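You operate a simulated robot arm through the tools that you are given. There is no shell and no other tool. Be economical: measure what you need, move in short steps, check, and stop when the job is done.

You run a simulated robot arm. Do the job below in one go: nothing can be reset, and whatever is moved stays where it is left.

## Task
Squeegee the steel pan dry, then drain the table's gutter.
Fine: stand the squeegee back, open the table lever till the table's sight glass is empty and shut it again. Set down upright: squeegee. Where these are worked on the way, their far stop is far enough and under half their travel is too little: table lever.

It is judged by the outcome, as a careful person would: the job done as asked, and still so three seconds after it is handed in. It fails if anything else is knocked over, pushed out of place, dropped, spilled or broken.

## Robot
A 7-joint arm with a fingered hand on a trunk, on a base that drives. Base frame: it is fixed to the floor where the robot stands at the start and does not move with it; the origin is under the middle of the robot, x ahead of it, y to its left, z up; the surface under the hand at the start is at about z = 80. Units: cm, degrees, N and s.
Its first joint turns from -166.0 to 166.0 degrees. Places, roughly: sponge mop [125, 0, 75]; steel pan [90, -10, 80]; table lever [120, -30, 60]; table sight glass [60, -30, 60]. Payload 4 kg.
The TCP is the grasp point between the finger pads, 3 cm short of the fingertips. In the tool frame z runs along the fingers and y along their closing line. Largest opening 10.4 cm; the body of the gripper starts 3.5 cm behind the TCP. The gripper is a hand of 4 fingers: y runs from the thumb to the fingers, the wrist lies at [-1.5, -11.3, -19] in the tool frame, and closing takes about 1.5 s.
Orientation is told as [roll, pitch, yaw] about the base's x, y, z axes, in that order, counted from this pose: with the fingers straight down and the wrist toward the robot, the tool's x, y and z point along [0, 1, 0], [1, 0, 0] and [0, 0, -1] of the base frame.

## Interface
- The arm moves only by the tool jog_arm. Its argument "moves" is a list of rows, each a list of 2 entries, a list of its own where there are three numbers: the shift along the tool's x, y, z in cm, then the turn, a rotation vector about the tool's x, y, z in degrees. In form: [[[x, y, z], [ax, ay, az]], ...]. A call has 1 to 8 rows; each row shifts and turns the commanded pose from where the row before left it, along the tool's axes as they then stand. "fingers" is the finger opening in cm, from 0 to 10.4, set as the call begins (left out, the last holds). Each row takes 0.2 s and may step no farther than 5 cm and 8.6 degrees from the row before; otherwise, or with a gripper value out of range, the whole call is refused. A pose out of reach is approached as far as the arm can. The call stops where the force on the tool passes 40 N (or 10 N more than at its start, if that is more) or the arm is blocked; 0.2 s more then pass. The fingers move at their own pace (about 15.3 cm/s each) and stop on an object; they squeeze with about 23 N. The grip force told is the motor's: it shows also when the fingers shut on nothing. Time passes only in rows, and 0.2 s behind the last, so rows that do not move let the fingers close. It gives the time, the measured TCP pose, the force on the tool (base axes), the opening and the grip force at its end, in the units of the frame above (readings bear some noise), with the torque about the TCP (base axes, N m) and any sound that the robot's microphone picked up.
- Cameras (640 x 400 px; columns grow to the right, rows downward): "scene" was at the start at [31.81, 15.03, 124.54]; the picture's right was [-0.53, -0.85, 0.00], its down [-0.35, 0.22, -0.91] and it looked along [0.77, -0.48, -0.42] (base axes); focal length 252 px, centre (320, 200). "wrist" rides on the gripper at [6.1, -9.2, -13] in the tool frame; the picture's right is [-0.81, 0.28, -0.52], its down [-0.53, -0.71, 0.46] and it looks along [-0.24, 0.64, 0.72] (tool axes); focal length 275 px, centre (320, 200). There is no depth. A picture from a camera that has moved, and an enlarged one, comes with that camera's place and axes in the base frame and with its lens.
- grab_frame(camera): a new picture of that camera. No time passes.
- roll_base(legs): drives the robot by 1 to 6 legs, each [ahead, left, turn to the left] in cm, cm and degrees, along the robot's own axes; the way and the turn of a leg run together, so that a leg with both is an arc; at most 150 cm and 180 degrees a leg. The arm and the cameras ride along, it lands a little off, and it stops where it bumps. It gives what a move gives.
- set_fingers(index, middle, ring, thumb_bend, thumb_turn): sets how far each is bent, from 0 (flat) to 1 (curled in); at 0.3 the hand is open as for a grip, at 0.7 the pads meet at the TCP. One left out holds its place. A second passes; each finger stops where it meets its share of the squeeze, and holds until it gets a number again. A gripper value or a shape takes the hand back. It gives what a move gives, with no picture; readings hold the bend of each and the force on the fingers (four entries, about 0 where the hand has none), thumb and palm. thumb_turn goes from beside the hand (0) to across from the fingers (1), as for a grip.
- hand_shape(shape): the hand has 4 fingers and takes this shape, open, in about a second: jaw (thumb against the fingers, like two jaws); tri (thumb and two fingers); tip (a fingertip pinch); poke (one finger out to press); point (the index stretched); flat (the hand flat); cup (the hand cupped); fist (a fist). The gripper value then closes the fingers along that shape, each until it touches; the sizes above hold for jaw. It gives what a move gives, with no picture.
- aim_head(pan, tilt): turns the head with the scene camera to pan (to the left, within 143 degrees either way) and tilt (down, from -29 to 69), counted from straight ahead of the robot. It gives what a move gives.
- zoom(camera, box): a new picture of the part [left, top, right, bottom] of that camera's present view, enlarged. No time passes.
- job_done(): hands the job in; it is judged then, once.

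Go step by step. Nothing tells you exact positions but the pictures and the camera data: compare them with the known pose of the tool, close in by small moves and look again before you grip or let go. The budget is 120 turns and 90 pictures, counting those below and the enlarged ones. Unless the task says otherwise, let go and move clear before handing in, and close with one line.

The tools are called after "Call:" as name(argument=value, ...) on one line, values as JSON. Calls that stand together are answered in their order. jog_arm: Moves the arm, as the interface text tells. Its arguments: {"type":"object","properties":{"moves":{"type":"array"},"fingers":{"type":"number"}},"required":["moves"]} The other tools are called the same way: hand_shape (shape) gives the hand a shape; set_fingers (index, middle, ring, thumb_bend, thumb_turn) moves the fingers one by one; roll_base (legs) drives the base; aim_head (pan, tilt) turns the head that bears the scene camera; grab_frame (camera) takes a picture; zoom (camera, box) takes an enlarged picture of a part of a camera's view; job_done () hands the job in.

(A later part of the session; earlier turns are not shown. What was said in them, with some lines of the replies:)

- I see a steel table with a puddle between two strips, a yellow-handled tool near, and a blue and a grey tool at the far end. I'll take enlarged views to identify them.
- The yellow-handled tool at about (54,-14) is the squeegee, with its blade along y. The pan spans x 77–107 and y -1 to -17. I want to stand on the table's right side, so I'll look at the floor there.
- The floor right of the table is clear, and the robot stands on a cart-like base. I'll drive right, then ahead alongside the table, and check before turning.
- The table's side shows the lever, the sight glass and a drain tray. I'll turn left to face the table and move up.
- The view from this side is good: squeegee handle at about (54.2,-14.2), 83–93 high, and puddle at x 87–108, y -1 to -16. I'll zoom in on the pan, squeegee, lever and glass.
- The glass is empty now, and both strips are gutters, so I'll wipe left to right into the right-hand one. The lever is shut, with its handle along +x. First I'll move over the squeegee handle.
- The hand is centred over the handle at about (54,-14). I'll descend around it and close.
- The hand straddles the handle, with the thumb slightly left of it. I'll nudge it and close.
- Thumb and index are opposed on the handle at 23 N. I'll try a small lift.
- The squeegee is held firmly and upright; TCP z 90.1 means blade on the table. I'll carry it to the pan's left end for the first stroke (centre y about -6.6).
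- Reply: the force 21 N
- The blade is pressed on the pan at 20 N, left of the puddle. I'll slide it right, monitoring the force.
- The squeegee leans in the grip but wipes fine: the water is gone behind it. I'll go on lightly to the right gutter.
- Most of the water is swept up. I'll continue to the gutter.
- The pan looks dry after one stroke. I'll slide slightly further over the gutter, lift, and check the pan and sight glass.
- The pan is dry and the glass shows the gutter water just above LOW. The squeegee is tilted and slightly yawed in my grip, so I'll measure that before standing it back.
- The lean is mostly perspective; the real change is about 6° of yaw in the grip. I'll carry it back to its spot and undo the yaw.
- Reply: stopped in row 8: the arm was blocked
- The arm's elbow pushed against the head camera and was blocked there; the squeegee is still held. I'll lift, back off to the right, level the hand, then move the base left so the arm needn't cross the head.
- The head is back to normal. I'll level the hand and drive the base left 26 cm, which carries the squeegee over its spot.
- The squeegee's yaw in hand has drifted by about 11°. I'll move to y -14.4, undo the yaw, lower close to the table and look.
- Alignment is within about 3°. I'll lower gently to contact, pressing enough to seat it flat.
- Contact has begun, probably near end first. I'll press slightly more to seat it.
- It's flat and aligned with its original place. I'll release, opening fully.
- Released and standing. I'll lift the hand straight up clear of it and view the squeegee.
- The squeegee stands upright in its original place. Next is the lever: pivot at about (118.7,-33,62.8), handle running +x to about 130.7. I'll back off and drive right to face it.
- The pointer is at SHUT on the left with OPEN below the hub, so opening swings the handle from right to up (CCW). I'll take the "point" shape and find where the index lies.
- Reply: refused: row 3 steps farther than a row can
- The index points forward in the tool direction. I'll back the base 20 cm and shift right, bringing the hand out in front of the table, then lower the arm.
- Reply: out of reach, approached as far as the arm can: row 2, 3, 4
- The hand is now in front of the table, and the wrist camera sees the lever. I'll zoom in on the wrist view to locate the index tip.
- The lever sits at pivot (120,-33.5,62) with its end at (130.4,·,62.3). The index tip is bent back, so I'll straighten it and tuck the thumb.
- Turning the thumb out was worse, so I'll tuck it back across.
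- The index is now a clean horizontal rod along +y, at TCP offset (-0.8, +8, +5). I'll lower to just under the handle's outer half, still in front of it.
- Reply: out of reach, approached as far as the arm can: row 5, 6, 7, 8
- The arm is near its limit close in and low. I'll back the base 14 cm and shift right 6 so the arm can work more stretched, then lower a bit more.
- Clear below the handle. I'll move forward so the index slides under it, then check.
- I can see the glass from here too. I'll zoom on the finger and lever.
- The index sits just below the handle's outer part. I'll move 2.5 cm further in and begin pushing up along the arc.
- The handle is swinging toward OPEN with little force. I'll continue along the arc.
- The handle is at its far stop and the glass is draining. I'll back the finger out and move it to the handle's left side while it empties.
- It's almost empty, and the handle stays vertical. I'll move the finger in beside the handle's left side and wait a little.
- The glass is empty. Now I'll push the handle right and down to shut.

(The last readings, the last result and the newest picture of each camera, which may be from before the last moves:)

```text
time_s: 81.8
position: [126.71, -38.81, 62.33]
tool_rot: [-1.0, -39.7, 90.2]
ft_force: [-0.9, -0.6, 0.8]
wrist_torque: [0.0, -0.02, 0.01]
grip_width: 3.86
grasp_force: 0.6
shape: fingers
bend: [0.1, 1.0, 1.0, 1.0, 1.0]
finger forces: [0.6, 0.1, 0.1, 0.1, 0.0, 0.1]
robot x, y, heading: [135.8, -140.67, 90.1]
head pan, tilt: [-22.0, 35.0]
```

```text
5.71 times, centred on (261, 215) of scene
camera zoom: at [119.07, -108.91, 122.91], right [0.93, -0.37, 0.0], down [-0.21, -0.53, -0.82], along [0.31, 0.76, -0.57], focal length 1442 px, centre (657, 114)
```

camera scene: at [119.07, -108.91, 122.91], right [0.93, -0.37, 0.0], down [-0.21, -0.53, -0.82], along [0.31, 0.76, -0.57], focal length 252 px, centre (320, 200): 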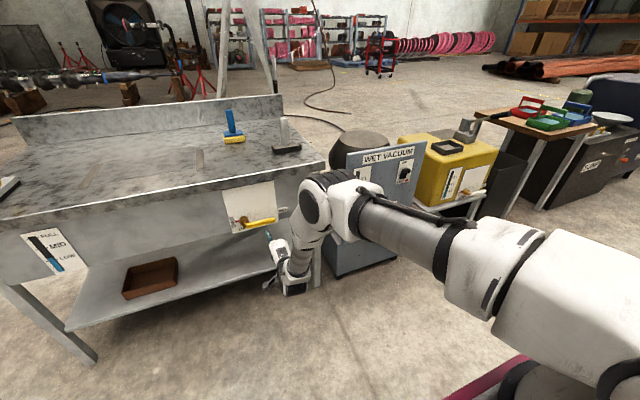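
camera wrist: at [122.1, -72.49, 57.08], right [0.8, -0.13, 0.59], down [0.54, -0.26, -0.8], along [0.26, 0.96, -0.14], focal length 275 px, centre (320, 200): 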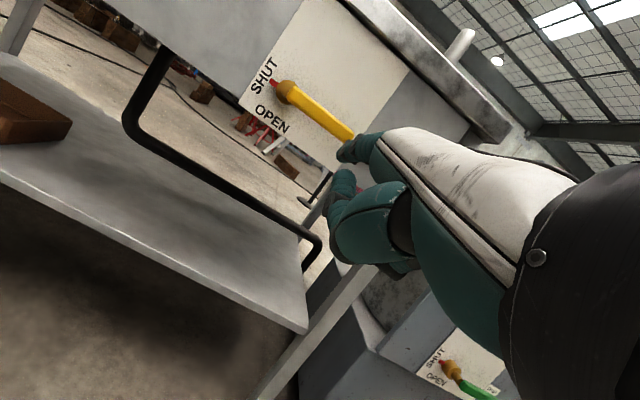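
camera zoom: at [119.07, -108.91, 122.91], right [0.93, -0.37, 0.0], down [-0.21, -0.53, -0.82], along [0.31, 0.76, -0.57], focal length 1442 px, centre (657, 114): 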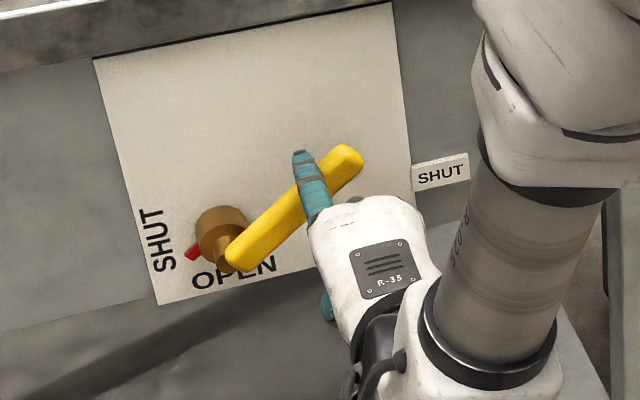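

The handle is halfway back. I'll continue down to the SHUT stop.

Call:
jog_arm(moves=[[[-1.1, -1.16, 1.38], [0, 0, 0]], [[-0.6, -1.29, 1.53], [0, 0, 0]], [[0, -0.39, 0.46], [0, 0, 0]], [[0, -0.26, 0.31], [0, 0, 0]], [[0, 0, 0], [0, 0, 0]]])

Call:
zoom(camera="scene", box=[216, 180, 306, 250])

```text
time_s: 83.0
position: [128.18, -38.78, 57.78]
tool_rot: [-0.9, -39.8, 90.0]
ft_force: [-0.1, 1.3, 0.5]
wrist_torque: [0.04, 0.05, -0.06]
grip_width: 3.95
grasp_force: 0.8
shape: fingers
bend: [0.1, 1.0, 1.0, 1.0, 1.0]
finger forces: [0.8, 0.1, 0.0, 0.0, 0.1, 0.1]
robot x, y, heading: [135.9, -140.89, 90.1]
head pan, tilt: [-22.0, 35.0]
```

```text
5.71 times, centred on (261, 215) of scene
camera zoom: at [119.07, -108.91, 122.91], right [0.93, -0.37, 0.0], down [-0.21, -0.53, -0.82], along [0.31, 0.76, -0.57], focal length 1442 px, centre (657, 114)
```

zoom: 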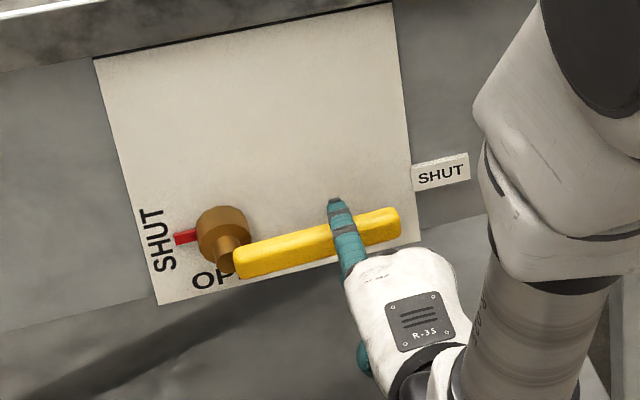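

Almost shut. I'll press a little further until I feel the stop.

Call:
jog_arm(moves=[[[0, -0.26, 0.31], [0, 0, 0]], [[0, -0.26, 0.31], [0, 0, 0]], [[0, 0, 0], [0, 0, 0]]])

Call:
zoom(camera="scene", box=[216, 180, 306, 250])

```text
time_s: 83.8
position: [128.35, -38.74, 57.0]
tool_rot: [-1.1, -39.8, 90.1]
ft_force: [1.0, -1.8, 3.9]
wrist_torque: [0.35, 0.07, -0.05]
grip_width: 4.14
grasp_force: 2.4
shape: fingers
bend: [0.08, 1.0, 1.0, 1.0, 1.0]
finger forces: [4.2, 0.0, 0.0, 0.0, 0.1, 0.1]
robot x, y, heading: [136.07, -140.95, 90.0]
head pan, tilt: [-22.0, 35.0]
```

```text
5.71 times, centred on (261, 215) of scene
camera zoom: at [119.07, -108.93, 122.92], right [0.93, -0.37, 0.0], down [-0.21, -0.53, -0.82], along [0.31, 0.76, -0.57], focal length 1442 px, centre (657, 114)
```

zoom: 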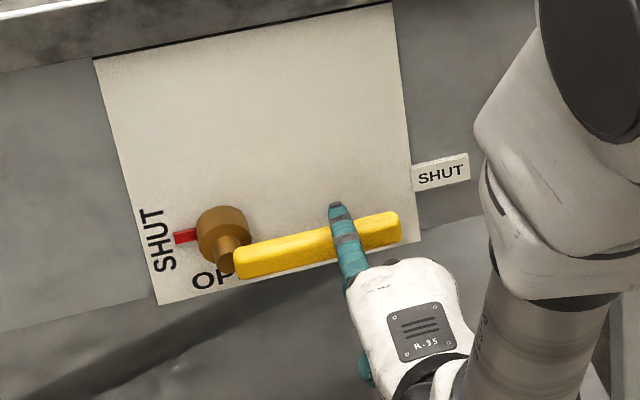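

It now matches the original shut pose, with the stop felt. One more light press, then I'll lift off and back out.

Call:
jog_arm(moves=[[[0, -0.26, 0.31], [0, 0, 0]], [[0, 0, 0], [0, 0, 0]]])

Call:
jog_arm(moves=[[[0, 0.9, -1.07], [0, 0, 0]], [[0, -3.06, -2.57], [0, 0, 0]], [[0, -3.06, -2.57], [0, 0, 0]], [[0, -3.06, -2.57], [0, 0, 0]], [[0, 0, 0], [0, 0, 0]]])

Call:
roll_base(legs=[[-20, 0, 0]])

Call:
grab_frame(camera="scene")

Call:
zoom(camera="scene", box=[200, 160, 300, 240])

```text
time_s: 84.4
position: [128.24, -38.87, 56.58]
tool_rot: [-1.1, -39.7, 90.0]
ft_force: [0.2, -2.8, 6.7]
wrist_torque: [0.72, 0.11, 0.02]
grip_width: 4.31
grasp_force: 4.1
shape: fingers
bend: [0.06, 1.0, 1.0, 1.0, 1.0]
finger forces: [7.4, 0.0, 0.0, 0.1, 0.0, 0.0]
robot x, y, heading: [135.77, -140.66, 90.1]
head pan, tilt: [-22.0, 35.0]
```

```text
time_s: 85.6
position: [128.19, -50.88, 57.8]
tool_rot: [-0.9, -39.7, 90.0]
ft_force: [-0.3, 0.5, 0.9]
wrist_torque: [0.01, -0.01, 0.03]
grip_width: 3.83
grasp_force: 0.0
shape: fingers
bend: [0.1, 1.0, 1.0, 1.0, 1.0]
finger forces: [0.0, 0.1, 0.0, 0.0, 0.0, 0.0]
robot x, y, heading: [135.52, -140.82, 90.1]
head pan, tilt: [-22.0, 35.0]
```

```text
time_s: 87.2
position: [127.96, -70.84, 57.87]
tool_rot: [-0.9, -39.7, 90.2]
ft_force: [0.2, -0.5, -0.1]
wrist_torque: [0.04, -0.01, 0.01]
grip_width: 3.84
grasp_force: 0.1
shape: fingers
bend: [0.1, 1.0, 1.0, 1.0, 1.0]
finger forces: [0.0, 0.0, 0.0, 0.0, 0.0, 0.1]
robot x, y, heading: [136.26, -161.07, 90.3]
head pan, tilt: [-22.0, 35.0]
```

```text
15 pictures are left
camera scene: at [119.04, -129.0, 122.91], right [0.93, -0.37, 0.0], down [-0.21, -0.53, -0.82], along [0.31, 0.76, -0.57], focal length 252 px, centre (320, 200)
```

scene: 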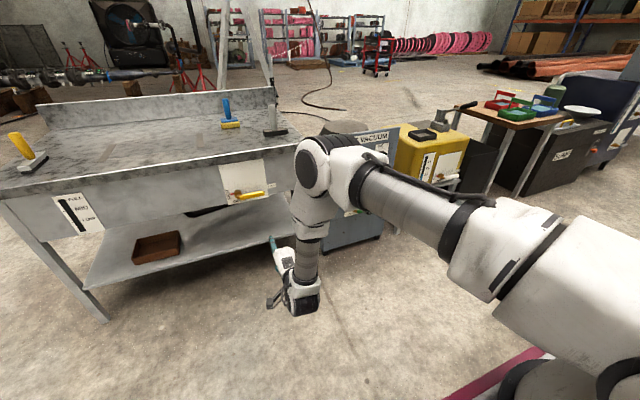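

```text
5.00 times, centred on (250, 200) of scene
camera zoom: at [119.04, -129.0, 122.91], right [0.93, -0.37, 0.0], down [-0.21, -0.53, -0.82], along [0.31, 0.76, -0.57], focal length 1262 px, centre (670, 200)
```

zoom: 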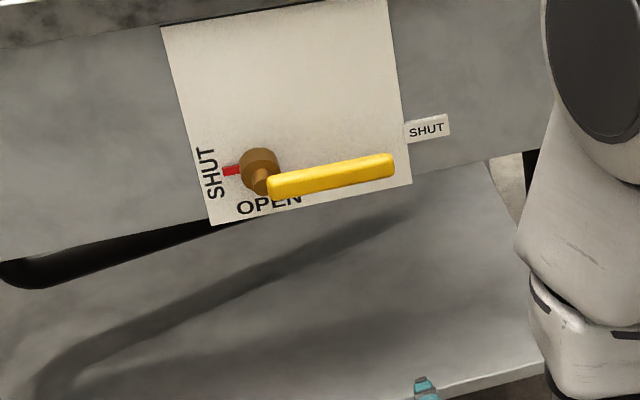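

The lever is shut. I'll check the glass, the pan and the tools once more.

Call:
zoom(camera="scene", box=[200, 80, 320, 160])

Call:
zoom(camera="scene", box=[0, 110, 200, 240])

```text
5.00 times, centred on (260, 120) of scene
camera zoom: at [119.04, -129.0, 122.91], right [0.93, -0.37, 0.0], down [-0.21, -0.53, -0.82], along [0.31, 0.76, -0.57], focal length 1262 px, centre (620, 600)
```

zoom: 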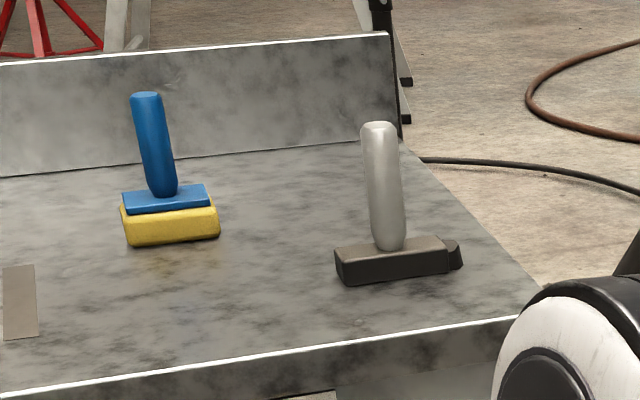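

```text
3.08 times, centred on (100, 175) of scene
camera zoom: at [119.04, -129.0, 122.91], right [0.93, -0.37, 0.0], down [-0.21, -0.53, -0.82], along [0.31, 0.76, -0.57], focal length 777 px, centre (997, 277)
```

zoom: 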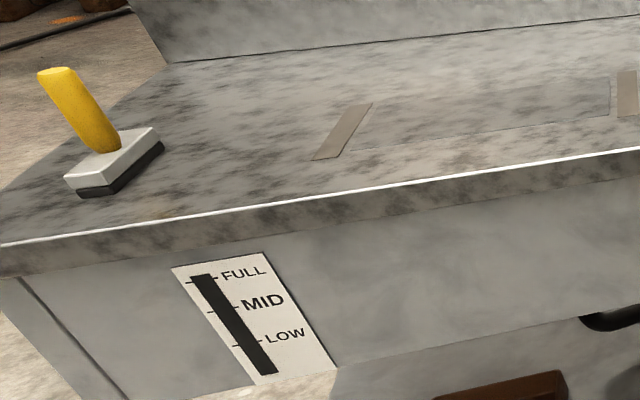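

The pan is dry, the squeegee stands upright in its place, the glass is empty, the lever is shut and the other tools are untouched. I'm handing in.

Call:
job_done()

```text
The job is handed in.
```

The job is done: the pan is squeegeed dry, the squeegee stands upright back in its place, the gutter is drained until the table's sight glass was empty, and the table lever is shut again.
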